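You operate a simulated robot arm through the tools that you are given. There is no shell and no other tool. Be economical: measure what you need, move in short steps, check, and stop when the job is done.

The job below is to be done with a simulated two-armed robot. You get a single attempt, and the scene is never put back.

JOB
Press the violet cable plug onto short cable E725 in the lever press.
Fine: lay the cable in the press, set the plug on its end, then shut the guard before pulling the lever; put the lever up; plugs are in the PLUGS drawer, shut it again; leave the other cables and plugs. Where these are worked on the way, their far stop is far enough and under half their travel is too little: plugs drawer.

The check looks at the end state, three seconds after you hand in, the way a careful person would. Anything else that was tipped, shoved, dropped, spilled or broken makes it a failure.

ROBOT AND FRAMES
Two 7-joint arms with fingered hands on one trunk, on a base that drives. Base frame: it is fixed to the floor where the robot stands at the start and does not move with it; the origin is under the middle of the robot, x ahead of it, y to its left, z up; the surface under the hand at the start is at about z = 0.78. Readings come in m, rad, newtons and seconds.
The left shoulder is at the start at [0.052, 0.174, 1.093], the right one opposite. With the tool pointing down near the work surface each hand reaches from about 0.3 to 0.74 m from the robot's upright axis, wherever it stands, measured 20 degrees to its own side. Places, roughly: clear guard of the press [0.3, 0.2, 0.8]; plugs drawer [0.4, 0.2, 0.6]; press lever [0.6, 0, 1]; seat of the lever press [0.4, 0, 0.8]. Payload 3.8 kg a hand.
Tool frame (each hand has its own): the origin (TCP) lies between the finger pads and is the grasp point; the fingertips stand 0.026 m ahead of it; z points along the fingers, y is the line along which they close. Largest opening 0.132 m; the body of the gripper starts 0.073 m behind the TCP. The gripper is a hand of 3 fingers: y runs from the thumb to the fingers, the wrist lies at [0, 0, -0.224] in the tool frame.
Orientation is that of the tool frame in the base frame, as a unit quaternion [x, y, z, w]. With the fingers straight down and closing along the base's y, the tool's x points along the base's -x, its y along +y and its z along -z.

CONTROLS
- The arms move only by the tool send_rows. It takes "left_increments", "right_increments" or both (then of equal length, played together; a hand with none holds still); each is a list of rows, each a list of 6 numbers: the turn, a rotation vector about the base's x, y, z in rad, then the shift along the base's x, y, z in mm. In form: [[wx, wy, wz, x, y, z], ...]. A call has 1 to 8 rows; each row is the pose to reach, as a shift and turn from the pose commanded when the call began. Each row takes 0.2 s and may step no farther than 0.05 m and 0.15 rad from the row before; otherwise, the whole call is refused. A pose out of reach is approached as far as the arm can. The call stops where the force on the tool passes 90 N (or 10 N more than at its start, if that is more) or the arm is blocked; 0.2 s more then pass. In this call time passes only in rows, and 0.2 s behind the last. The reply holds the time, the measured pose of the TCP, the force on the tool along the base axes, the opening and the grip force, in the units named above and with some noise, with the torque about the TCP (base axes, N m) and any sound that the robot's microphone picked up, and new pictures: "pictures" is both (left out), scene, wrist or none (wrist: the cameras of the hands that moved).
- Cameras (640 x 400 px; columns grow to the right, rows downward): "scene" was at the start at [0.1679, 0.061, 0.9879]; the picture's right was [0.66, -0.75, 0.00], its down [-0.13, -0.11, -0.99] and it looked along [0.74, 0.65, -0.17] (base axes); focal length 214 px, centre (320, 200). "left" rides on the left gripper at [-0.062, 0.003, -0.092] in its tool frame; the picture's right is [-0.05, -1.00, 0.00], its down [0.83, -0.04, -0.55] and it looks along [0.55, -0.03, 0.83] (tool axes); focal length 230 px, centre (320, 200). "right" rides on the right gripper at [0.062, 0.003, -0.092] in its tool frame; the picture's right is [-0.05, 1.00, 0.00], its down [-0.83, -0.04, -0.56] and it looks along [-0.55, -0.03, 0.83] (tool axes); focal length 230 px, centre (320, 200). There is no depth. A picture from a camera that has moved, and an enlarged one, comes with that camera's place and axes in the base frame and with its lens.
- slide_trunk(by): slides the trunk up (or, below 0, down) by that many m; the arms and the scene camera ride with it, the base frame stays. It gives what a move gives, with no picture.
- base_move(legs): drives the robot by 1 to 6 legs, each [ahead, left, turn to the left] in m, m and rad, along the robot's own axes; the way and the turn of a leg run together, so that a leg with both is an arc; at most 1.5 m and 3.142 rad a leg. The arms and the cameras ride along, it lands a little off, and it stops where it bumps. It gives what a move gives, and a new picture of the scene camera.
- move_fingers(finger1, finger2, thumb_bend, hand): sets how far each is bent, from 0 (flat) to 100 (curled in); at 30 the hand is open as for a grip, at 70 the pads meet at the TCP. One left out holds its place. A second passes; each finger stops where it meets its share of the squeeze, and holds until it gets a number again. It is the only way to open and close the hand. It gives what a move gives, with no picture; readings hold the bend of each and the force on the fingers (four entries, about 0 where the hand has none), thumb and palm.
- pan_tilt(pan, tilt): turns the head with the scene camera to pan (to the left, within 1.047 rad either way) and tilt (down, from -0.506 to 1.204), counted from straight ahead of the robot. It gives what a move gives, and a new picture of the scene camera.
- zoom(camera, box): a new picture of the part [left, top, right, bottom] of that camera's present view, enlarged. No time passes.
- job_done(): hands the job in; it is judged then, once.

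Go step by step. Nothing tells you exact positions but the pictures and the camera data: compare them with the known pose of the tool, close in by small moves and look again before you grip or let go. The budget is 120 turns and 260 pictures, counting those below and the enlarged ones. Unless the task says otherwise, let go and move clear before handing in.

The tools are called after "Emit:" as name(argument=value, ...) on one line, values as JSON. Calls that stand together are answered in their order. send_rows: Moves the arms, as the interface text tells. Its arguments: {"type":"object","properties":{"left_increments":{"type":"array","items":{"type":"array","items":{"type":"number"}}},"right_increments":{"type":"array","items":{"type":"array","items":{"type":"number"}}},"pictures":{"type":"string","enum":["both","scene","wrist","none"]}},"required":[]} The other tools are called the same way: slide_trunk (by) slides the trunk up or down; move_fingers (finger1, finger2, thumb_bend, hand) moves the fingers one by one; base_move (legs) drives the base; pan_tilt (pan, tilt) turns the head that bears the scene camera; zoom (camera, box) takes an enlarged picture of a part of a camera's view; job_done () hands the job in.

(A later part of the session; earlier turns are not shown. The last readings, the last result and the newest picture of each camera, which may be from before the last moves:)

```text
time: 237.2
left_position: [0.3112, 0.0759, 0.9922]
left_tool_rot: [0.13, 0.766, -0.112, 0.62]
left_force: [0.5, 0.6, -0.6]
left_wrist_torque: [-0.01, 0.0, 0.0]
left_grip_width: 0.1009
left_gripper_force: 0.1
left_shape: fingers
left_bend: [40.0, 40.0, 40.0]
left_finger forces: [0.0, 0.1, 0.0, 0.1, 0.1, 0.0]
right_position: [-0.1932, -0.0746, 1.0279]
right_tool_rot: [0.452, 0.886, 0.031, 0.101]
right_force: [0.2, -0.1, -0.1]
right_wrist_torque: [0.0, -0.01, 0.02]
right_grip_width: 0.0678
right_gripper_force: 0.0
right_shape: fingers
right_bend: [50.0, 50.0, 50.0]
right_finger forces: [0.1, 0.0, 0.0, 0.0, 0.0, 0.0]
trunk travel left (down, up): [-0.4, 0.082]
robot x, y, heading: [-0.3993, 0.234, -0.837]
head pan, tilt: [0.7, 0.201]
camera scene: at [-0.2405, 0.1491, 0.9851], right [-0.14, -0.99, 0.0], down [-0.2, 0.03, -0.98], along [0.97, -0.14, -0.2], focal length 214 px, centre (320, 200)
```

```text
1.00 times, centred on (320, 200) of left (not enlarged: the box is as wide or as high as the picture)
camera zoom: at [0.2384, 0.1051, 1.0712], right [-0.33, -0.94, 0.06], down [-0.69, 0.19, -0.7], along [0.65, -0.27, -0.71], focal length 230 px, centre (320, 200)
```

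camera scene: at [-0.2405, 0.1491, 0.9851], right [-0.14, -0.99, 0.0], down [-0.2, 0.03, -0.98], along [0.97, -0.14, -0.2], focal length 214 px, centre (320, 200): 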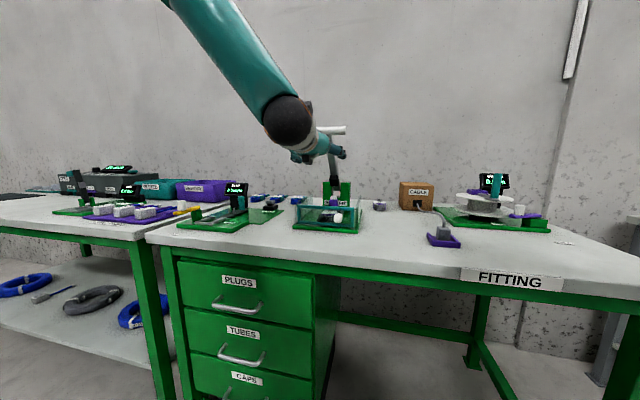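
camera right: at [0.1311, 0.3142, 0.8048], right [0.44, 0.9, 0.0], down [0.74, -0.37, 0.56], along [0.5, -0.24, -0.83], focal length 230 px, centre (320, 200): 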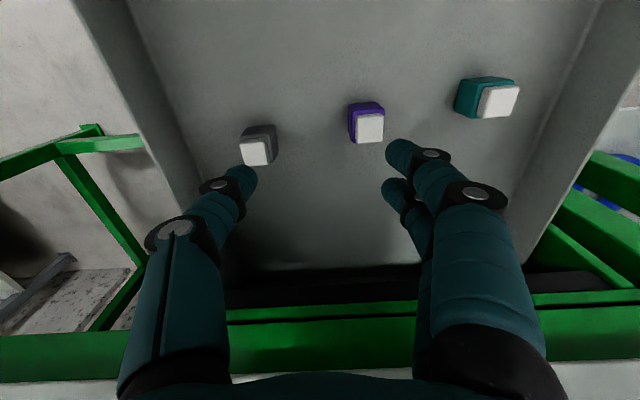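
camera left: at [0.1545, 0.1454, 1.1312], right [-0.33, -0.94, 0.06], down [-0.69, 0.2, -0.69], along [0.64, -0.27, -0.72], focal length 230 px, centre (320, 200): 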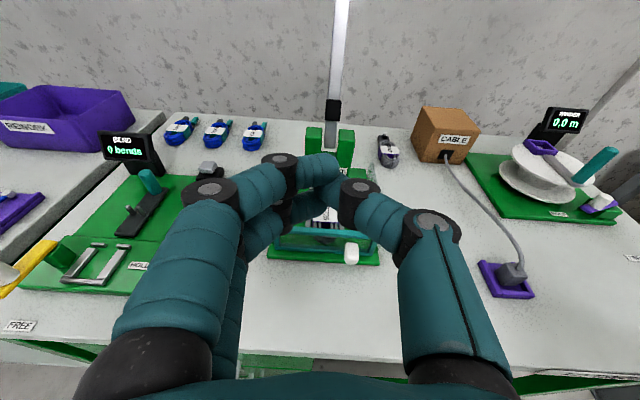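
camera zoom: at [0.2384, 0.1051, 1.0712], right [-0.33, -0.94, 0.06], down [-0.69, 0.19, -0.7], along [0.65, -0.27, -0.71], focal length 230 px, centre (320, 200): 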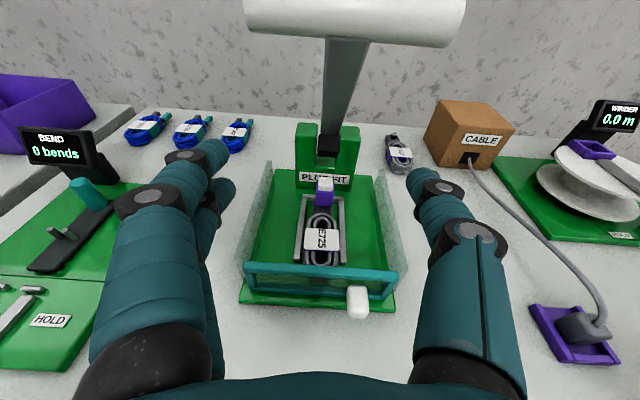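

The lever stays put at about 45°, its T at z≈1.06. Now go over it with a closed fist from above and press down.

Emit:
base_move(legs=[[-0.09, -0.04, 0]])

Emit:
move_fingers(hand="left", finger1=75, finger2=75, thumb_bend=75)

Emit:
slide_trunk(by=0.08)

Emit:
send_rows(left_increments=[[0, 0, 0, 0, 0, 20], [0, 0, 0, 0, 0, 40], [0, 0, 0, 0, 0, 50]], pictures="wrist")

```text
time: 238.4
left_position: [0.2221, 0.1172, 0.9922]
left_tool_rot: [0.13, 0.766, -0.112, 0.62]
left_force: [-0.7, -0.3, 0.1]
left_wrist_torque: [0.02, 0.01, -0.01]
left_grip_width: 0.1008
left_gripper_force: 0.0
left_shape: fingers
left_bend: [40.0, 40.0, 40.0]
left_finger forces: [0.0, 0.0, 0.1, 0.1, 0.0, 0.0]
right_position: [-0.2799, -0.0345, 1.0275]
right_tool_rot: [0.453, 0.886, 0.031, 0.099]
right_force: [0.0, 0.8, -0.2]
right_wrist_torque: [-0.01, -0.03, -0.04]
right_grip_width: 0.0679
right_gripper_force: 0.0
right_shape: fingers
right_bend: [50.0, 50.0, 50.0]
right_finger forces: [0.1, 0.0, 0.1, 0.0, 0.1, 0.0]
trunk travel left (down, up): [-0.4, 0.082]
robot x, y, heading: [-0.4875, 0.2772, -0.839]
head pan, tilt: [0.7, 0.201]
camera scene: at [-0.3287, 0.1898, 0.9851], right [-0.14, -0.99, 0.0], down [-0.2, 0.03, -0.98], along [0.97, -0.14, -0.2], focal length 214 px, centre (320, 200)
```

scene: 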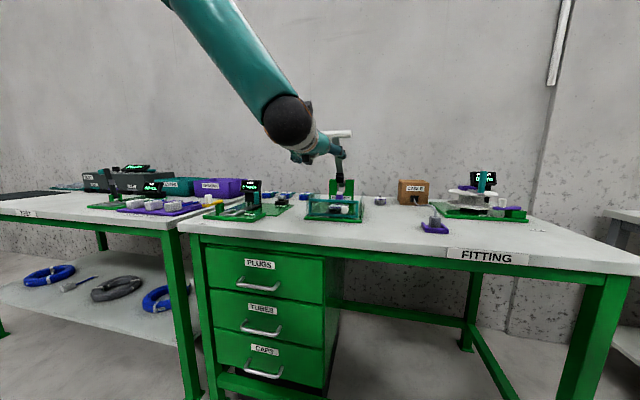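

```text
time: 239.4
left_position: [0.2223, 0.1166, 0.992]
left_tool_rot: [0.13, 0.765, -0.112, 0.62]
left_force: [-0.4, 0.0, -1.1]
left_wrist_torque: [-0.04, 0.0, -0.01]
left_grip_width: 0.0
left_gripper_force: 0.1
left_shape: fingers
left_bend: [74.0, 74.0, 73.0]
left_finger forces: [0.0, 0.1, 0.0, 0.0, 0.0, 0.0]
right_position: [-0.2809, -0.0355, 1.0291]
right_tool_rot: [0.453, 0.885, 0.032, 0.1]
right_force: [-0.2, -0.9, -0.4]
right_wrist_torque: [0.03, -0.01, 0.01]
right_grip_width: 0.0678
right_gripper_force: 0.0
right_shape: fingers
right_bend: [50.0, 50.0, 50.0]
right_finger forces: [0.1, 0.0, 0.0, 0.0, 0.0, 0.0]
trunk travel left (down, up): [-0.4, 0.082]
robot x, y, heading: [-0.487, 0.2767, -0.839]
head pan, tilt: [0.7, 0.201]
```

```text
time: 240.6
left_position: [0.2228, 0.1146, 1.0703]
left_tool_rot: [0.129, 0.768, -0.109, 0.617]
left_force: [-0.3, -0.5, -0.2]
left_wrist_torque: [0.02, -0.01, 0.06]
left_grip_width: 0.0002
left_gripper_force: 0.1
left_shape: fingers
left_bend: [74.0, 74.0, 73.0]
left_finger forces: [0.0, 0.1, 0.0, 0.0, 0.0, 0.1]
right_position: [-0.2802, -0.0354, 1.1066]
right_tool_rot: [0.453, 0.886, 0.032, 0.098]
right_force: [0.2, 0.7, 0.2]
right_wrist_torque: [0.04, -0.01, -0.01]
right_grip_width: 0.0679
right_gripper_force: 0.0
right_shape: fingers
right_bend: [50.0, 50.0, 50.0]
right_finger forces: [0.0, 0.0, 0.0, 0.1, 0.0, 0.0]
trunk travel left (down, up): [-0.48, 0.002]
robot x, y, heading: [-0.4821, 0.2794, -0.842]
head pan, tilt: [0.7, 0.201]
```

```text
time: 241.4
left_position: [0.2216, 0.1166, 1.1228]
left_tool_rot: [0.129, 0.768, -0.111, 0.617]
left_force: [-0.8, -0.2, -0.1]
left_wrist_torque: [-0.01, 0.01, 0.05]
left_grip_width: 0.0001
left_gripper_force: 0.0
left_shape: fingers
left_bend: [74.0, 74.0, 73.0]
left_finger forces: [0.1, 0.1, 0.1, 0.0, 0.1, 0.0]
right_position: [-0.2809, -0.0345, 1.1081]
right_tool_rot: [0.453, 0.886, 0.032, 0.1]
right_force: [0.0, -0.6, 0.1]
right_wrist_torque: [-0.01, -0.03, 0.0]
right_grip_width: 0.068
right_gripper_force: 0.1
right_shape: fingers
right_bend: [50.0, 50.0, 50.0]
right_finger forces: [0.0, 0.0, 0.1, 0.0, 0.1, 0.0]
trunk travel left (down, up): [-0.48, 0.002]
robot x, y, heading: [-0.4843, 0.277, -0.836]
head pan, tilt: [0.7, 0.201]
camera left: at [0.1509, 0.1464, 1.2016], right [-0.32, -0.94, 0.06], down [-0.69, 0.19, -0.69], along [0.64, -0.27, -0.72], focal length 230 px, centre (320, 200)
```

left: 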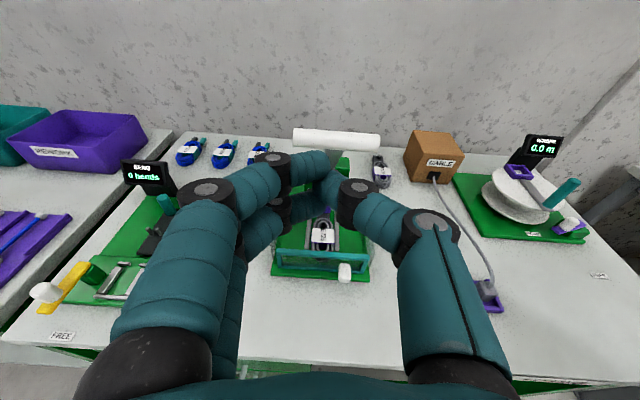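

Emit:
base_move(legs=[[0.168, 0.066, 0]])

Emit:
slide_trunk(by=-0.05)

Emit:
zoom(camera="left", box=[0, 0, 640, 400])

Emit:
zoom(camera="scene", box=[240, 100, 400, 260])

```text
time: 242.9
left_position: [0.383, 0.0397, 1.1229]
left_tool_rot: [0.127, 0.768, -0.109, 0.619]
left_force: [-0.4, -1.1, 0.8]
left_wrist_torque: [0.01, 0.0, 0.0]
left_grip_width: 0.0
left_gripper_force: 0.0
left_shape: fingers
left_bend: [74.0, 74.0, 73.0]
left_finger forces: [0.0, 0.0, 0.0, 0.1, 0.0, 0.0]
right_position: [-0.1191, -0.113, 1.108]
right_tool_rot: [0.452, 0.886, 0.03, 0.1]
right_force: [0.0, -0.1, 0.7]
right_wrist_torque: [0.03, 0.01, -0.01]
right_grip_width: 0.0679
right_gripper_force: 0.1
right_shape: fingers
right_bend: [50.0, 50.0, 50.0]
right_finger forces: [0.0, 0.0, 0.1, 0.0, 0.0, 0.1]
trunk travel left (down, up): [-0.48, 0.002]
robot x, y, heading: [-0.3263, 0.1969, -0.839]
head pan, tilt: [0.7, 0.201]
camera scene: at [-0.1622, 0.104, 1.094], right [-0.14, -0.99, 0.0], down [-0.2, 0.03, -0.98], along [0.97, -0.13, -0.2], focal length 214 px, centre (320, 200)
```

scene: 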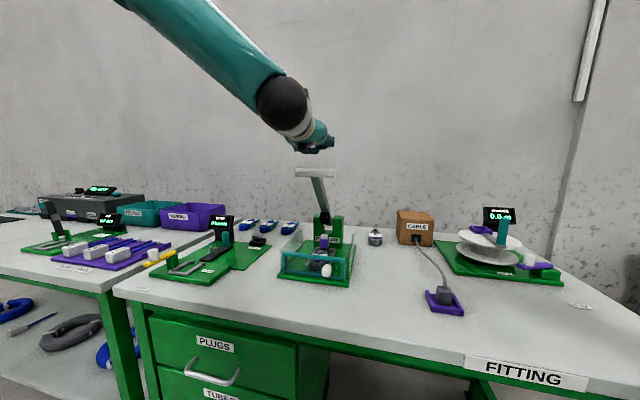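

```text
time: 243.8
left_position: [0.3822, 0.0395, 1.0724]
left_tool_rot: [0.127, 0.767, -0.109, 0.619]
left_force: [-0.6, 0.7, -0.6]
left_wrist_torque: [0.01, 0.04, 0.01]
left_grip_width: 0.0
left_gripper_force: 0.1
left_shape: fingers
left_bend: [74.0, 74.0, 73.0]
left_finger forces: [0.0, 0.1, 0.0, 0.0, 0.0, 0.0]
right_position: [-0.1208, -0.1132, 1.0587]
right_tool_rot: [0.452, 0.886, 0.031, 0.1]
right_force: [0.1, 0.2, 0.4]
right_wrist_torque: [0.01, 0.02, -0.04]
right_grip_width: 0.0678
right_gripper_force: 0.1
right_shape: fingers
right_bend: [50.0, 50.0, 50.0]
right_finger forces: [0.0, 0.1, 0.0, 0.0, 0.0, 0.1]
trunk travel left (down, up): [-0.43, 0.052]
robot x, y, heading: [-0.323, 0.1975, -0.839]
head pan, tilt: [0.7, 0.201]
```

```text
1.00 times, centred on (320, 200) of left (not enlarged: the box is as wide or as high as the picture)
camera zoom: at [0.3103, 0.0686, 1.1519], right [-0.32, -0.95, 0.06], down [-0.69, 0.19, -0.69], along [0.65, -0.27, -0.72], focal length 230 px, centre (320, 200)
```

zoom: 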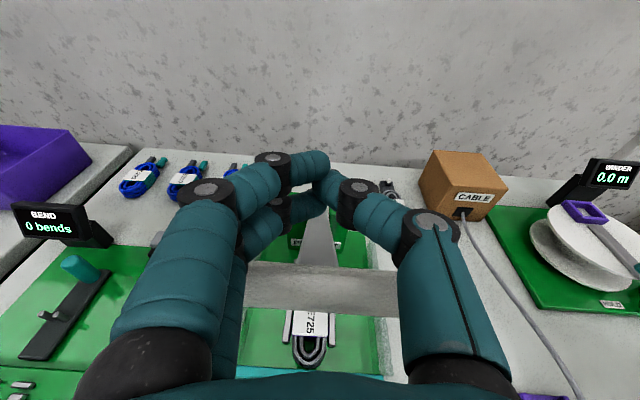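

```text
2.50 times, centred on (320, 180) of scene
camera zoom: at [-0.1657, 0.1077, 1.0238], right [-0.14, -0.99, 0.0], down [-0.2, 0.03, -0.98], along [0.97, -0.13, -0.2], focal length 536 px, centre (320, 250)
```

zoom: 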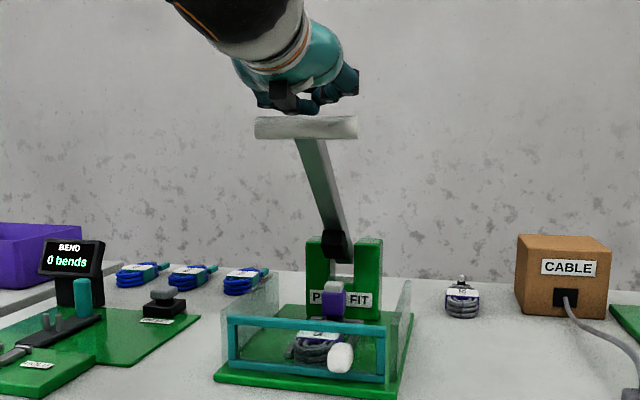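

Hand is right above the T-bar. Press down in steps, easing back as the bar swings.

Emit:
slide_trunk(by=-0.055)

Emit:
base_move(legs=[[-0.023, -0.01, 0]])

Emit:
slide_trunk(by=-0.05)

Emit:
zoom(camera="scene", box=[240, 80, 400, 240])

```text
time: 244.7
left_position: [0.3823, 0.0397, 1.0164]
left_tool_rot: [0.128, 0.768, -0.11, 0.618]
left_force: [-0.5, 0.2, -0.9]
left_wrist_torque: [-0.04, 0.01, -0.01]
left_grip_width: 0.0
left_gripper_force: 0.0
left_shape: fingers
left_bend: [74.0, 74.0, 73.0]
left_finger forces: [0.0, 0.1, 0.0, 0.1, 0.0, 0.0]
right_position: [-0.1198, -0.1134, 1.0037]
right_tool_rot: [0.452, 0.886, 0.031, 0.101]
right_force: [0.4, 0.1, 0.1]
right_wrist_torque: [0.01, -0.01, -0.01]
right_grip_width: 0.0679
right_gripper_force: 0.2
right_shape: fingers
right_bend: [50.0, 50.0, 50.0]
right_finger forces: [0.0, 0.0, 0.0, 0.0, 0.1, 0.0]
trunk travel left (down, up): [-0.375, 0.107]
robot x, y, heading: [-0.326, 0.1965, -0.836]
head pan, tilt: [0.7, 0.201]
```

```text
time: 245.6
left_position: [0.3584, 0.0497, 1.0178]
left_tool_rot: [0.129, 0.768, -0.11, 0.618]
left_force: [-0.4, 0.3, 0.6]
left_wrist_torque: [0.0, 0.01, -0.01]
left_grip_width: 0.0002
left_gripper_force: 0.0
left_shape: fingers
left_bend: [74.0, 74.0, 73.0]
left_finger forces: [0.1, 0.0, 0.0, 0.0, 0.1, 0.0]
right_position: [-0.1418, -0.1021, 1.004]
right_tool_rot: [0.454, 0.885, 0.032, 0.1]
right_force: [0.3, 0.0, 0.7]
right_wrist_torque: [-0.01, 0.0, 0.04]
right_grip_width: 0.0678
right_gripper_force: 0.3
right_shape: fingers
right_bend: [50.0, 50.0, 50.0]
right_finger forces: [0.0, 0.0, 0.0, 0.0, 0.0, 0.1]
trunk travel left (down, up): [-0.375, 0.107]
robot x, y, heading: [-0.3515, 0.2054, -0.836]
head pan, tilt: [0.7, 0.201]
camera scene: at [-0.1941, 0.1243, 0.9555], right [-0.14, -0.99, 0.0], down [-0.2, 0.03, -0.98], along [0.97, -0.14, -0.2], focal length 214 px, centre (320, 200)
```

scene: 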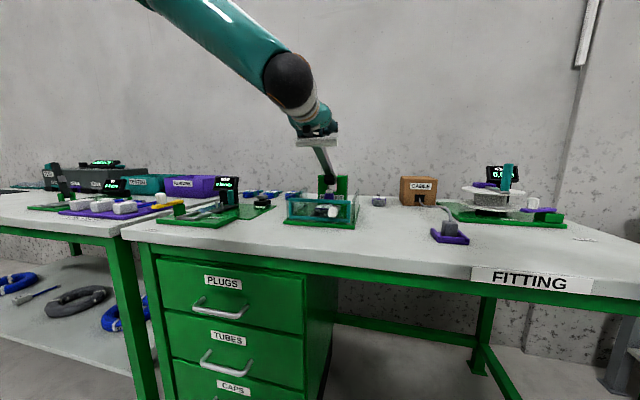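

```text
time: 246.5
left_position: [0.359, 0.0485, 0.967]
left_tool_rot: [0.128, 0.768, -0.11, 0.618]
left_force: [-0.7, 0.2, 0.4]
left_wrist_torque: [0.04, 0.05, -0.02]
left_grip_width: 0.0002
left_gripper_force: 0.1
left_shape: fingers
left_bend: [74.0, 74.0, 73.0]
left_finger forces: [0.1, 0.0, 0.0, 0.0, 0.1, 0.1]
right_position: [-0.143, -0.1023, 0.9529]
right_tool_rot: [0.453, 0.885, 0.031, 0.1]
right_force: [0.6, 0.5, 0.1]
right_wrist_torque: [-0.02, 0.0, 0.01]
right_grip_width: 0.0678
right_gripper_force: 0.0
right_shape: fingers
right_bend: [50.0, 50.0, 50.0]
right_finger forces: [0.0, 0.0, 0.1, 0.0, 0.0, 0.1]
trunk travel left (down, up): [-0.325, 0.157]
robot x, y, heading: [-0.3474, 0.2063, -0.832]
head pan, tilt: [0.7, 0.201]
```

```text
2.50 times, centred on (320, 160) of scene
camera zoom: at [-0.1981, 0.129, 0.9029], right [-0.14, -0.99, 0.0], down [-0.2, 0.03, -0.98], along [0.97, -0.13, -0.2], focal length 536 px, centre (320, 300)
```

zoom: 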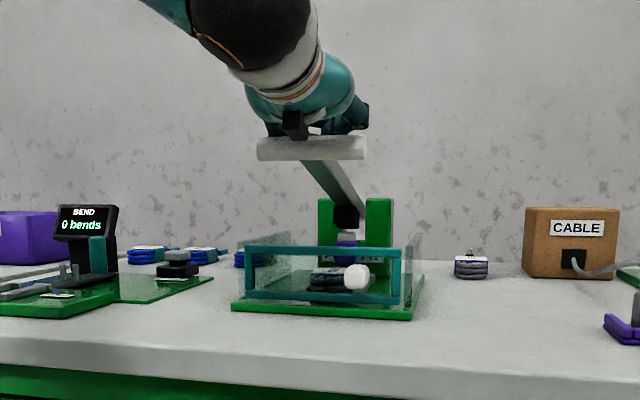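

The lever goes down smoothly and its block is about at the plug. Continue pressing, watching the force.

Emit:
base_move(legs=[[-0.02, -0.009, 0]])

Emit:
slide_trunk(by=-0.025)

Emit:
slide_trunk(by=-0.02)

Emit:
zoom(camera="scene", box=[260, 100, 380, 220])

```text
time: 247.3
left_position: [0.3396, 0.0573, 0.9673]
left_tool_rot: [0.129, 0.768, -0.111, 0.618]
left_force: [-0.7, -0.1, -0.7]
left_wrist_torque: [-0.03, 0.01, 0.01]
left_grip_width: 0.0002
left_gripper_force: 0.1
left_shape: fingers
left_bend: [74.0, 74.0, 73.0]
left_finger forces: [0.0, 0.1, 0.1, 0.0, 0.0, 0.0]
right_position: [-0.1633, -0.0941, 0.9528]
right_tool_rot: [0.454, 0.885, 0.031, 0.099]
right_force: [-0.6, 0.1, 0.0]
right_wrist_torque: [0.01, -0.02, 0.01]
right_grip_width: 0.0675
right_gripper_force: 0.0
right_shape: fingers
right_bend: [50.0, 50.0, 50.0]
right_finger forces: [0.0, 0.1, 0.1, 0.0, 0.0, 0.1]
trunk travel left (down, up): [-0.325, 0.157]
robot x, y, heading: [-0.3693, 0.2175, -0.839]
head pan, tilt: [0.7, 0.201]
camera scene: at [-0.2181, 0.1378, 0.903], right [-0.14, -0.99, 0.0], down [-0.2, 0.03, -0.98], along [0.97, -0.14, -0.2], focal length 214 px, centre (320, 200)
```

scene: 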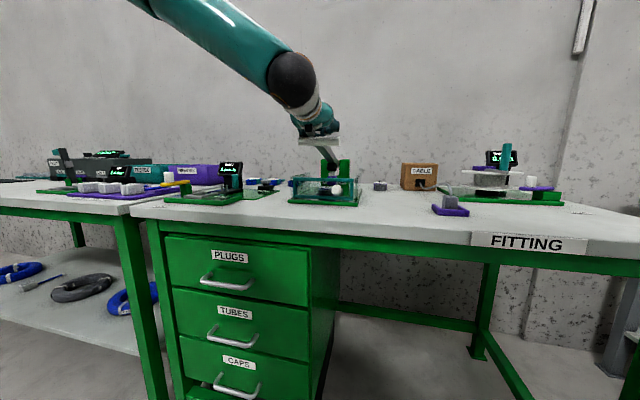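

```text
time: 248.0
left_position: [0.3396, 0.0588, 0.9424]
left_tool_rot: [0.129, 0.768, -0.11, 0.617]
left_force: [0.0, -0.6, -0.1]
left_wrist_torque: [-0.03, -0.04, 0.04]
left_grip_width: 0.0001
left_gripper_force: 0.0
left_shape: fingers
left_bend: [74.0, 74.0, 73.0]
left_finger forces: [0.0, 0.0, 0.1, 0.1, 0.0, 0.0]
right_position: [-0.1612, -0.0935, 0.9289]
right_tool_rot: [0.452, 0.886, 0.032, 0.099]
right_force: [0.6, -0.1, -0.8]
right_wrist_torque: [-0.01, 0.04, -0.03]
right_grip_width: 0.0677
right_gripper_force: 0.1
right_shape: fingers
right_bend: [50.0, 50.0, 50.0]
right_finger forces: [0.0, 0.0, 0.1, 0.0, 0.1, 0.1]
trunk travel left (down, up): [-0.3, 0.182]
robot x, y, heading: [-0.3668, 0.2161, -0.837]
head pan, tilt: [0.7, 0.201]
```

```text
time: 248.7
left_position: [0.3404, 0.0581, 0.9229]
left_tool_rot: [0.129, 0.767, -0.11, 0.619]
left_force: [0.1, -0.4, 0.3]
left_wrist_torque: [-0.03, -0.02, -0.01]
left_grip_width: 0.0001
left_gripper_force: 0.1
left_shape: fingers
left_bend: [74.0, 74.0, 73.0]
left_finger forces: [0.0, 0.1, 0.0, 0.1, 0.0, 0.0]
right_position: [-0.1622, -0.0944, 0.9098]
right_tool_rot: [0.453, 0.886, 0.031, 0.1]
right_force: [0.3, 0.1, 0.7]
right_wrist_torque: [-0.02, -0.04, 0.03]
right_grip_width: 0.0678
right_gripper_force: 0.0
right_shape: fingers
right_bend: [50.0, 50.0, 50.0]
right_finger forces: [0.0, 0.1, 0.1, 0.0, 0.1, 0.0]
trunk travel left (down, up): [-0.28, 0.202]
robot x, y, heading: [-0.3695, 0.2147, -0.83]
head pan, tilt: [0.7, 0.201]
```

```text
3.33 times, centred on (320, 160) of scene
camera zoom: at [-0.22, 0.1403, 0.8596], right [-0.14, -0.99, 0.0], down [-0.2, 0.03, -0.98], along [0.97, -0.14, -0.2], focal length 715 px, centre (320, 333)
5 turns are left
```

zoom: 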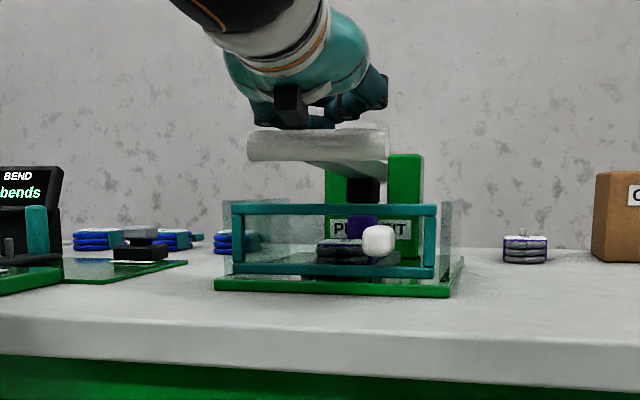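

Only five turns remain, so I batch: ease back so the fingers clear the guard, then press down further in small steps.

Emit:
base_move(legs=[[-0.055, -0.024, 0]])

Emit:
slide_trunk(by=-0.02)

Emit:
slide_trunk(by=-0.015)

Emit:
slide_trunk(by=-0.015)

Emit:
slide_trunk(by=-0.012)

Emit:
zoom(camera="scene", box=[260, 90, 380, 210])

Emit:
zoom(camera="left", box=[0, 0, 640, 400])

```text
time: 249.6
left_position: [0.2865, 0.0826, 0.9232]
left_tool_rot: [0.129, 0.768, -0.11, 0.618]
left_force: [-0.1, 0.2, -0.3]
left_wrist_torque: [-0.01, 0.01, 0.02]
left_grip_width: 0.0
left_gripper_force: 0.0
left_shape: fingers
left_bend: [74.0, 74.0, 73.0]
left_finger forces: [0.0, 0.1, 0.0, 0.0, 0.1, 0.1]
right_position: [-0.2177, -0.0703, 0.9079]
right_tool_rot: [0.453, 0.886, 0.032, 0.1]
right_force: [-0.7, -0.6, 1.0]
right_wrist_torque: [-0.01, -0.06, -0.01]
right_grip_width: 0.0678
right_gripper_force: 0.0
right_shape: fingers
right_bend: [50.0, 50.0, 50.0]
right_finger forces: [0.1, 0.0, 0.1, 0.0, 0.0, 0.0]
trunk travel left (down, up): [-0.28, 0.202]
robot x, y, heading: [-0.4226, 0.2362, -0.838]
head pan, tilt: [0.7, 0.201]
camera scene: at [-0.2746, 0.1649, 0.8598], right [-0.14, -0.99, 0.0], down [-0.2, 0.03, -0.98], along [0.97, -0.14, -0.2], focal length 214 px, centre (320, 200)
```

scene: 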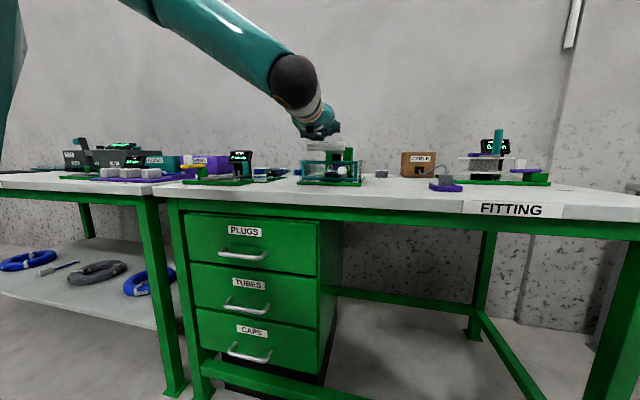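

```text
time: 250.3
left_position: [0.2849, 0.0814, 0.9169]
left_tool_rot: [0.125, 0.758, -0.114, 0.63]
left_force: [5.7, 2.3, 46.3]
left_wrist_torque: [-0.16, -0.95, 0.08]
left_grip_width: 0.0002
left_gripper_force: 24.1
left_shape: fingers
left_bend: [74.0, 74.0, 74.0]
left_finger forces: [0.1, 47.8, 0.0, 0.0, 0.1, 0.0]
right_position: [-0.2191, -0.0696, 0.889]
right_tool_rot: [0.452, 0.886, 0.032, 0.101]
right_force: [0.0, -0.3, 0.7]
right_wrist_torque: [-0.01, 0.02, -0.01]
right_grip_width: 0.0678
right_gripper_force: 0.1
right_shape: fingers
right_bend: [50.0, 50.0, 50.0]
right_finger forces: [0.0, 0.0, 0.1, 0.1, 0.1, 0.0]
trunk travel left (down, up): [-0.26, 0.222]
robot x, y, heading: [-0.4204, 0.2403, -0.839]
head pan, tilt: [0.7, 0.201]
```

```text
time: 250.9
left_position: [0.2839, 0.0787, 0.9161]
left_tool_rot: [0.121, 0.747, -0.121, 0.643]
left_force: [3.7, 9.8, 79.4]
left_wrist_torque: [0.03, -1.54, 0.21]
left_grip_width: 0.0002
left_gripper_force: 40.6
left_shape: fingers
left_bend: [74.0, 75.0, 74.0]
left_finger forces: [0.0, 81.3, 0.1, 0.0, 0.1, 0.0]
right_position: [-0.2201, -0.0669, 0.8756]
right_tool_rot: [0.452, 0.885, 0.032, 0.104]
right_force: [0.8, 0.2, -0.2]
right_wrist_torque: [0.01, 0.03, -0.03]
right_grip_width: 0.0679
right_gripper_force: 0.1
right_shape: fingers
right_bend: [50.0, 50.0, 50.0]
right_finger forces: [0.0, 0.0, 0.1, 0.0, 0.0, 0.1]
trunk travel left (down, up): [-0.245, 0.237]
robot x, y, heading: [-0.4232, 0.2406, -0.837]
head pan, tilt: [0.7, 0.201]
```

```text
time: 251.3
left_position: [0.2895, 0.0758, 0.9147]
left_tool_rot: [0.118, 0.742, -0.123, 0.648]
left_force: [-9.8, 9.4, 21.9]
left_wrist_torque: [0.16, -0.06, 0.09]
left_grip_width: 0.0
left_gripper_force: 14.0
left_shape: fingers
left_bend: [74.0, 77.0, 74.0]
left_finger forces: [0.0, 28.6, 0.0, 0.1, 0.0, 0.0]
right_position: [-0.2159, -0.069, 0.8695]
right_tool_rot: [0.452, 0.886, 0.033, 0.101]
right_force: [-0.8, -0.7, 0.2]
right_wrist_torque: [-0.02, 0.06, -0.01]
right_grip_width: 0.0679
right_gripper_force: 0.0
right_shape: fingers
right_bend: [50.0, 50.0, 50.0]
right_finger forces: [0.0, 0.1, 0.1, 0.0, 0.0, 0.0]
trunk travel left (down, up): [-0.241, 0.24]
robot x, y, heading: [-0.4193, 0.2392, -0.838]
head pan, tilt: [0.7, 0.201]
stopped: the force on the tool passed its limit at 95 N (the readings are from after the stop); the commanded pose is now the measured one
```

```text
time: 251.9
left_position: [0.2874, 0.0747, 0.9135]
left_tool_rot: [0.116, 0.734, -0.126, 0.658]
left_force: [-1.2, 12.0, 56.1]
left_wrist_torque: [0.25, -0.8, 0.1]
left_grip_width: 0.0
left_gripper_force: 29.7
left_shape: fingers
left_bend: [74.0, 76.0, 74.0]
left_finger forces: [0.0, 60.3, 0.0, 0.0, 0.1, 0.1]
right_position: [-0.2192, -0.0677, 0.8589]
right_tool_rot: [0.453, 0.885, 0.031, 0.102]
right_force: [-0.1, -0.1, 1.5]
right_wrist_torque: [0.01, 0.03, -0.02]
right_grip_width: 0.0679
right_gripper_force: 0.1
right_shape: fingers
right_bend: [50.0, 50.0, 50.0]
right_finger forces: [0.0, 0.1, 0.0, 0.0, 0.0, 0.0]
trunk travel left (down, up): [-0.229, 0.252]
robot x, y, heading: [-0.4227, 0.2424, -0.837]
head pan, tilt: [0.7, 0.201]
```

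```text
3.33 times, centred on (320, 150) of scene
camera zoom: at [-0.2785, 0.1677, 0.8118], right [-0.14, -0.99, 0.0], down [-0.19, 0.03, -0.98], along [0.97, -0.13, -0.19], focal length 715 px, centre (320, 367)
```

zoom: 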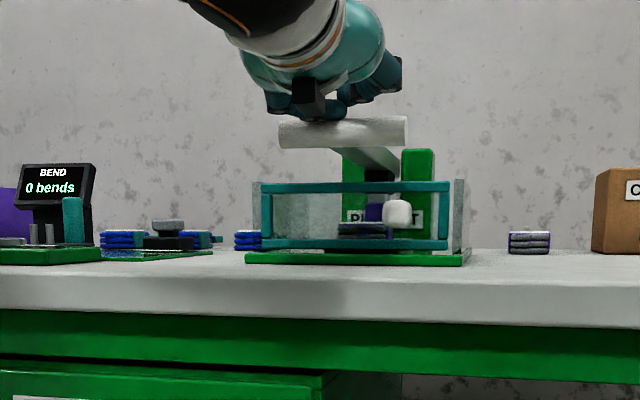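

```text
1.00 times, centred on (320, 200) of left (not enlarged: the box is as wide or as high as the picture)
camera zoom: at [0.208, 0.1085, 0.9843], right [-0.33, -0.94, 0.09], down [-0.63, 0.15, -0.77], along [0.71, -0.31, -0.64], focal length 230 px, centre (320, 200)
4 turns are left
```

zoom: 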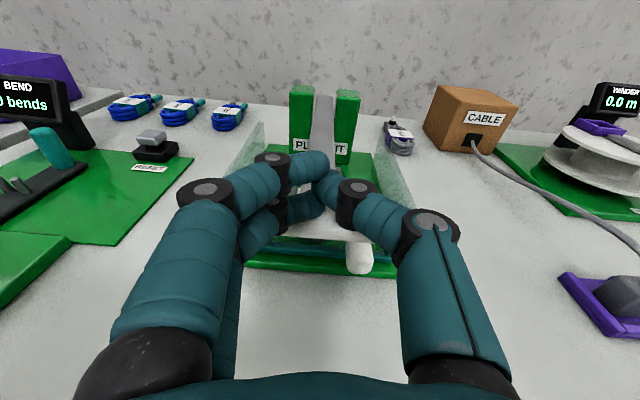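

The lever bottomed out at 95 N. One more press pulse, then go under the T, lift it, and push the shaft back up – all in one batch.

Emit:
slide_trunk(by=-0.015)

Emit:
slide_trunk(by=0.055)

Emit:
base_move(legs=[[-0.1036, -0.013, 0]])

Emit:
slide_trunk(by=-0.095)

Emit:
base_move(legs=[[0.0868, 0.0385, 0]])

Emit:
slide_trunk(by=0.07)

Emit:
base_move(legs=[[0.018, 0.008, 0]])

Emit:
slide_trunk(by=0.06)

Emit:
base_move(legs=[[0.037, 0.016, 0]])

Emit:
slide_trunk(by=0.06)

Emit:
zoom(camera="scene", box=[220, 80, 420, 280])

Emit:
zoom(camera="left", box=[0, 0, 640, 400])

```text
time: 252.4
left_position: [0.2912, 0.0706, 0.9135]
left_tool_rot: [0.11, 0.721, -0.131, 0.672]
left_force: [-8.9, 9.1, 22.3]
left_wrist_torque: [0.24, -0.06, 0.2]
left_grip_width: 0.0002
left_gripper_force: 13.3
left_shape: fingers
left_bend: [74.0, 77.0, 74.0]
left_finger forces: [0.0, 26.2, 0.1, 0.0, 0.1, 0.0]
right_position: [-0.2156, -0.0681, 0.8417]
right_tool_rot: [0.451, 0.886, 0.032, 0.098]
right_force: [1.0, 0.0, -0.4]
right_wrist_torque: [0.0, 0.03, -0.03]
right_grip_width: 0.0676
right_gripper_force: 0.0
right_shape: fingers
right_bend: [50.0, 50.0, 50.0]
right_finger forces: [0.1, 0.1, 0.1, 0.0, 0.1, 0.1]
trunk travel left (down, up): [-0.215, 0.266]
robot x, y, heading: [-0.4234, 0.2402, -0.837]
head pan, tilt: [0.7, 0.201]
stopped: the force on the tool passed its limit at 92 N (the readings are from after the stop); the commanded pose is now the measured one
```

```text
time: 253.4
left_position: [0.2927, 0.0699, 0.9622]
left_tool_rot: [0.112, 0.727, -0.129, 0.666]
left_force: [-0.4, -0.7, -0.7]
left_wrist_torque: [-0.03, 0.02, 0.01]
left_grip_width: 0.0
left_gripper_force: 0.0
left_shape: fingers
left_bend: [74.0, 75.0, 73.0]
left_finger forces: [0.1, 0.0, 0.1, 0.1, 0.0, 0.0]
right_position: [-0.2155, -0.0705, 0.8965]
right_tool_rot: [0.453, 0.886, 0.032, 0.098]
right_force: [0.0, -0.4, -0.4]
right_wrist_torque: [0.01, 0.0, 0.0]
right_grip_width: 0.0677
right_gripper_force: 0.1
right_shape: fingers
right_bend: [50.0, 50.0, 50.0]
right_finger forces: [0.1, 0.0, 0.0, 0.1, 0.0, 0.0]
trunk travel left (down, up): [-0.27, 0.211]
robot x, y, heading: [-0.4244, 0.2394, -0.838]
head pan, tilt: [0.7, 0.201]
```

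```text
time: 254.6
left_position: [0.2112, 0.1405, 0.9632]
left_tool_rot: [0.112, 0.726, -0.13, 0.666]
left_force: [0.3, 1.3, 0.0]
left_wrist_torque: [0.03, 0.02, -0.01]
left_grip_width: 0.0
left_gripper_force: 0.0
left_shape: fingers
left_bend: [74.0, 75.0, 73.0]
left_finger forces: [0.0, 0.1, 0.0, 0.0, 0.0, 0.0]
right_position: [-0.2975, -0.0013, 0.8972]
right_tool_rot: [0.452, 0.886, 0.032, 0.099]
right_force: [-0.3, 0.5, 0.3]
right_wrist_torque: [-0.02, -0.03, -0.02]
right_grip_width: 0.068
right_gripper_force: 0.0
right_shape: fingers
right_bend: [50.0, 50.0, 50.0]
right_finger forces: [0.1, 0.1, 0.1, 0.0, 0.1, 0.0]
trunk travel left (down, up): [-0.27, 0.211]
robot x, y, heading: [-0.5002, 0.3105, -0.839]
head pan, tilt: [0.7, 0.201]
camera scene: at [-0.3555, 0.2353, 0.8504], right [-0.14, -0.99, 0.0], down [-0.2, 0.03, -0.98], along [0.97, -0.13, -0.2], focal length 214 px, centre (320, 200)
```

scene: 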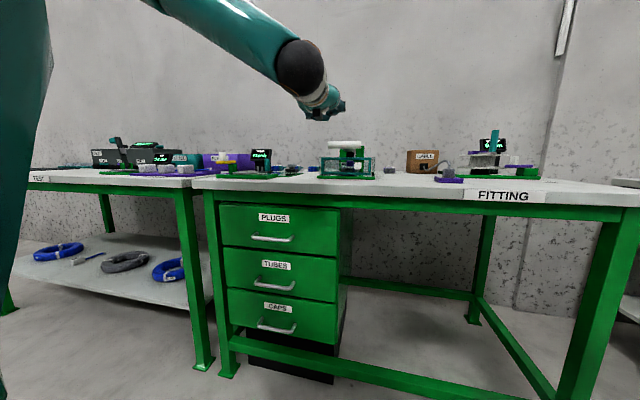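

```text
time: 255.9
left_position: [0.2101, 0.1412, 0.8678]
left_tool_rot: [0.111, 0.726, -0.13, 0.666]
left_force: [-0.2, 0.3, -0.9]
left_wrist_torque: [0.02, -0.02, 0.02]
left_grip_width: 0.0
left_gripper_force: 0.0
left_shape: fingers
left_bend: [74.0, 75.0, 73.0]
left_finger forces: [0.1, 0.1, 0.0, 0.1, 0.0, 0.1]
right_position: [-0.2963, -0.0013, 0.8024]
right_tool_rot: [0.452, 0.886, 0.032, 0.099]
right_force: [-0.2, 0.3, 0.1]
right_wrist_torque: [0.0, 0.02, -0.02]
right_grip_width: 0.0677
right_gripper_force: 0.2
right_shape: fingers
right_bend: [50.0, 50.0, 50.0]
right_finger forces: [0.1, 0.1, 0.1, 0.0, 0.1, 0.1]
trunk travel left (down, up): [-0.175, 0.306]
robot x, y, heading: [-0.5012, 0.3091, -0.837]
head pan, tilt: [0.7, 0.201]
```

```text
time: 257.0
left_position: [0.298, 0.1007, 0.8674]
left_tool_rot: [0.112, 0.726, -0.13, 0.666]
left_force: [0.8, -0.1, -1.0]
left_wrist_torque: [0.0, -0.01, 0.01]
left_grip_width: 0.0
left_gripper_force: 0.2
left_shape: fingers
left_bend: [74.0, 75.0, 73.0]
left_finger forces: [0.1, 0.0, 0.0, 0.0, 0.1, 0.1]
right_position: [-0.2091, -0.0409, 0.8027]
right_tool_rot: [0.453, 0.886, 0.032, 0.098]
right_force: [-0.6, 0.5, -0.4]
right_wrist_torque: [0.02, 0.02, 0.05]
right_grip_width: 0.0678
right_gripper_force: 0.0
right_shape: fingers
right_bend: [50.0, 50.0, 50.0]
right_finger forces: [0.0, 0.0, 0.0, 0.0, 0.1, 0.0]
trunk travel left (down, up): [-0.175, 0.306]
robot x, y, heading: [-0.4194, 0.2669, -0.841]
head pan, tilt: [0.7, 0.201]
camera scene: at [-0.2682, 0.1949, 0.7555], right [-0.14, -0.99, 0.0], down [-0.2, 0.03, -0.98], along [0.97, -0.13, -0.2], focal length 214 px, centre (320, 200)
```

scene: 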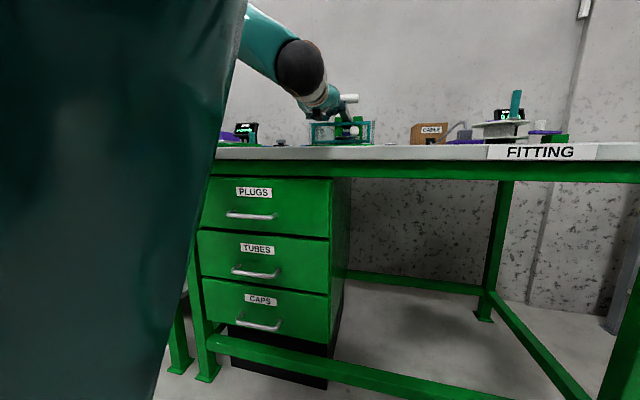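

```text
time: 258.1
left_position: [0.2986, 0.0999, 0.9375]
left_tool_rot: [0.112, 0.726, -0.129, 0.667]
left_force: [-0.1, 0.8, 0.4]
left_wrist_torque: [0.0, -0.02, 0.03]
left_grip_width: 0.0
left_gripper_force: 0.1
left_shape: fingers
left_bend: [74.0, 75.0, 73.0]
left_finger forces: [0.0, 0.1, 0.0, 0.1, 0.0, 0.1]
right_position: [-0.2095, -0.0402, 0.872]
right_tool_rot: [0.452, 0.886, 0.032, 0.098]
right_force: [0.1, 0.1, 0.6]
right_wrist_torque: [0.01, 0.03, -0.01]
right_grip_width: 0.0678
right_gripper_force: 0.0
right_shape: fingers
right_bend: [50.0, 50.0, 50.0]
right_finger forces: [0.0, 0.0, 0.0, 0.0, 0.0, 0.1]
trunk travel left (down, up): [-0.245, 0.236]
robot x, y, heading: [-0.4204, 0.2748, -0.835]
head pan, tilt: [0.7, 0.201]
```

```text
time: 258.9
left_position: [0.3159, 0.0923, 0.9362]
left_tool_rot: [0.111, 0.726, -0.129, 0.666]
left_force: [-0.6, -0.6, -0.2]
left_wrist_torque: [0.01, 0.03, 0.0]
left_grip_width: 0.0002
left_gripper_force: 0.0
left_shape: fingers
left_bend: [74.0, 75.0, 73.0]
left_finger forces: [0.0, 0.1, 0.0, 0.1, 0.1, 0.1]
right_position: [-0.1925, -0.0478, 0.8722]
right_tool_rot: [0.452, 0.886, 0.032, 0.098]
right_force: [0.9, -0.3, 1.8]
right_wrist_torque: [-0.01, 0.02, 0.0]
right_grip_width: 0.0679
right_gripper_force: 0.0
right_shape: fingers
right_bend: [50.0, 50.0, 50.0]
right_finger forces: [0.0, 0.1, 0.0, 0.1, 0.0, 0.0]
trunk travel left (down, up): [-0.245, 0.236]
robot x, y, heading: [-0.3989, 0.263, -0.839]
head pan, tilt: [0.7, 0.201]
camera scene: at [-0.2513, 0.188, 0.8263], right [-0.14, -0.99, 0.0], down [-0.2, 0.03, -0.98], along [0.97, -0.13, -0.2], focal length 214 px, centre (320, 200)
```

scene: 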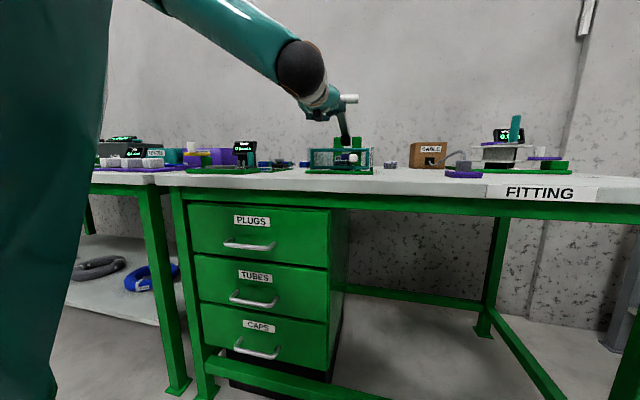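

```text
time: 259.9
left_position: [0.3154, 0.0928, 0.9988]
left_tool_rot: [0.112, 0.726, -0.131, 0.666]
left_force: [-2.3, 0.9, 1.2]
left_wrist_torque: [-0.04, -0.11, 0.03]
left_grip_width: 0.0
left_gripper_force: 3.1
left_shape: fingers
left_bend: [75.0, 75.0, 73.0]
left_finger forces: [5.9, 0.1, 0.1, 0.0, 0.0, 0.1]
right_position: [-0.1928, -0.0479, 0.9333]
right_tool_rot: [0.452, 0.886, 0.032, 0.098]
right_force: [-0.7, 0.6, 0.4]
right_wrist_torque: [0.0, 0.02, -0.01]
right_grip_width: 0.0678
right_gripper_force: 0.0
right_shape: fingers
right_bend: [50.0, 50.0, 50.0]
right_finger forces: [0.1, 0.0, 0.0, 0.1, 0.0, 0.0]
trunk travel left (down, up): [-0.305, 0.176]
robot x, y, heading: [-0.3987, 0.263, -0.834]
head pan, tilt: [0.7, 0.201]
```

```text
time: 260.8
left_position: [0.3535, 0.0759, 0.9957]
left_tool_rot: [0.111, 0.727, -0.13, 0.665]
left_force: [-0.3, 0.3, -0.2]
left_wrist_torque: [-0.03, -0.03, 0.02]
left_grip_width: 0.0
left_gripper_force: 0.1
left_shape: fingers
left_bend: [74.0, 75.0, 73.0]
left_finger forces: [0.1, 0.0, 0.0, 0.1, 0.1, 0.0]
right_position: [-0.1543, -0.0651, 0.9323]
right_tool_rot: [0.452, 0.886, 0.033, 0.099]
right_force: [-0.7, -0.8, 0.0]
right_wrist_torque: [0.03, 0.0, 0.0]
right_grip_width: 0.0679
right_gripper_force: 0.0
right_shape: fingers
right_bend: [50.0, 50.0, 50.0]
right_finger forces: [0.0, 0.1, 0.0, 0.1, 0.1, 0.0]
trunk travel left (down, up): [-0.305, 0.176]
robot x, y, heading: [-0.3608, 0.2475, -0.84]
head pan, tilt: [0.7, 0.201]
camera scene: at [-0.2116, 0.1684, 0.8834], right [-0.14, -0.99, 0.0], down [-0.2, 0.03, -0.98], along [0.97, -0.13, -0.2], focal length 214 px, centre (320, 200)
```

scene: 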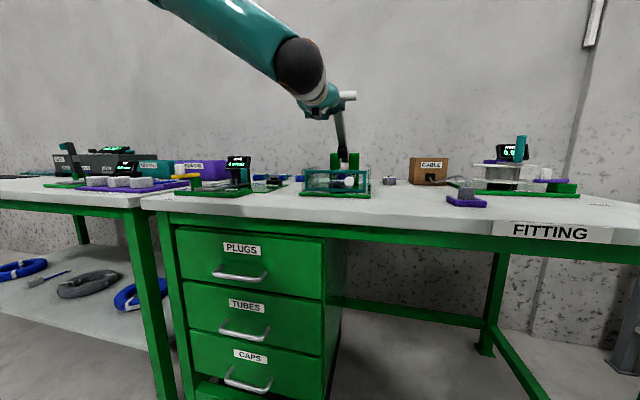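

```text
time: 261.8
left_position: [0.3532, 0.0767, 1.0591]
left_tool_rot: [0.111, 0.727, -0.13, 0.666]
left_force: [-2.1, 0.3, 0.8]
left_wrist_torque: [-0.03, -0.05, -0.02]
left_grip_width: 0.0002
left_gripper_force: 0.0
left_shape: fingers
left_bend: [74.0, 75.0, 74.0]
left_finger forces: [0.0, 0.0, 0.0, 0.0, 0.1, 0.0]
right_position: [-0.1557, -0.0659, 0.9934]
right_tool_rot: [0.451, 0.886, 0.032, 0.098]
right_force: [0.1, -0.4, 0.8]
right_wrist_torque: [0.0, -0.02, 0.01]
right_grip_width: 0.0679
right_gripper_force: 0.1
right_shape: fingers
right_bend: [50.0, 50.0, 50.0]
right_finger forces: [0.0, 0.0, 0.1, 0.1, 0.1, 0.0]
trunk travel left (down, up): [-0.365, 0.116]
robot x, y, heading: [-0.3604, 0.2454, -0.838]
head pan, tilt: [0.7, 0.201]
```

```text
2.00 times, centred on (320, 180) of scene
camera zoom: at [-0.2081, 0.1638, 0.9445], right [-0.14, -0.99, 0.0], down [-0.2, 0.03, -0.98], along [0.97, -0.13, -0.2], focal length 429 px, centre (320, 240)
```

zoom: 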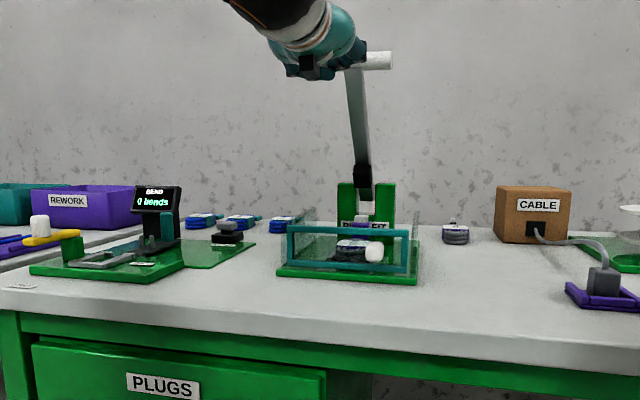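

```text
1.00 times, centred on (320, 200) of left (not enlarged: the box is as wide or as high as the picture)
camera zoom: at [0.272, 0.1104, 1.1255], right [-0.33, -0.94, 0.09], down [-0.61, 0.14, -0.78], along [0.72, -0.31, -0.62], focal length 230 px, centre (320, 200)
3 turns are left
```

zoom: 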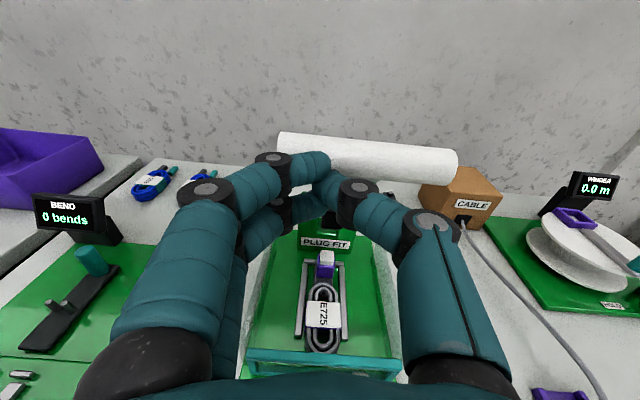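

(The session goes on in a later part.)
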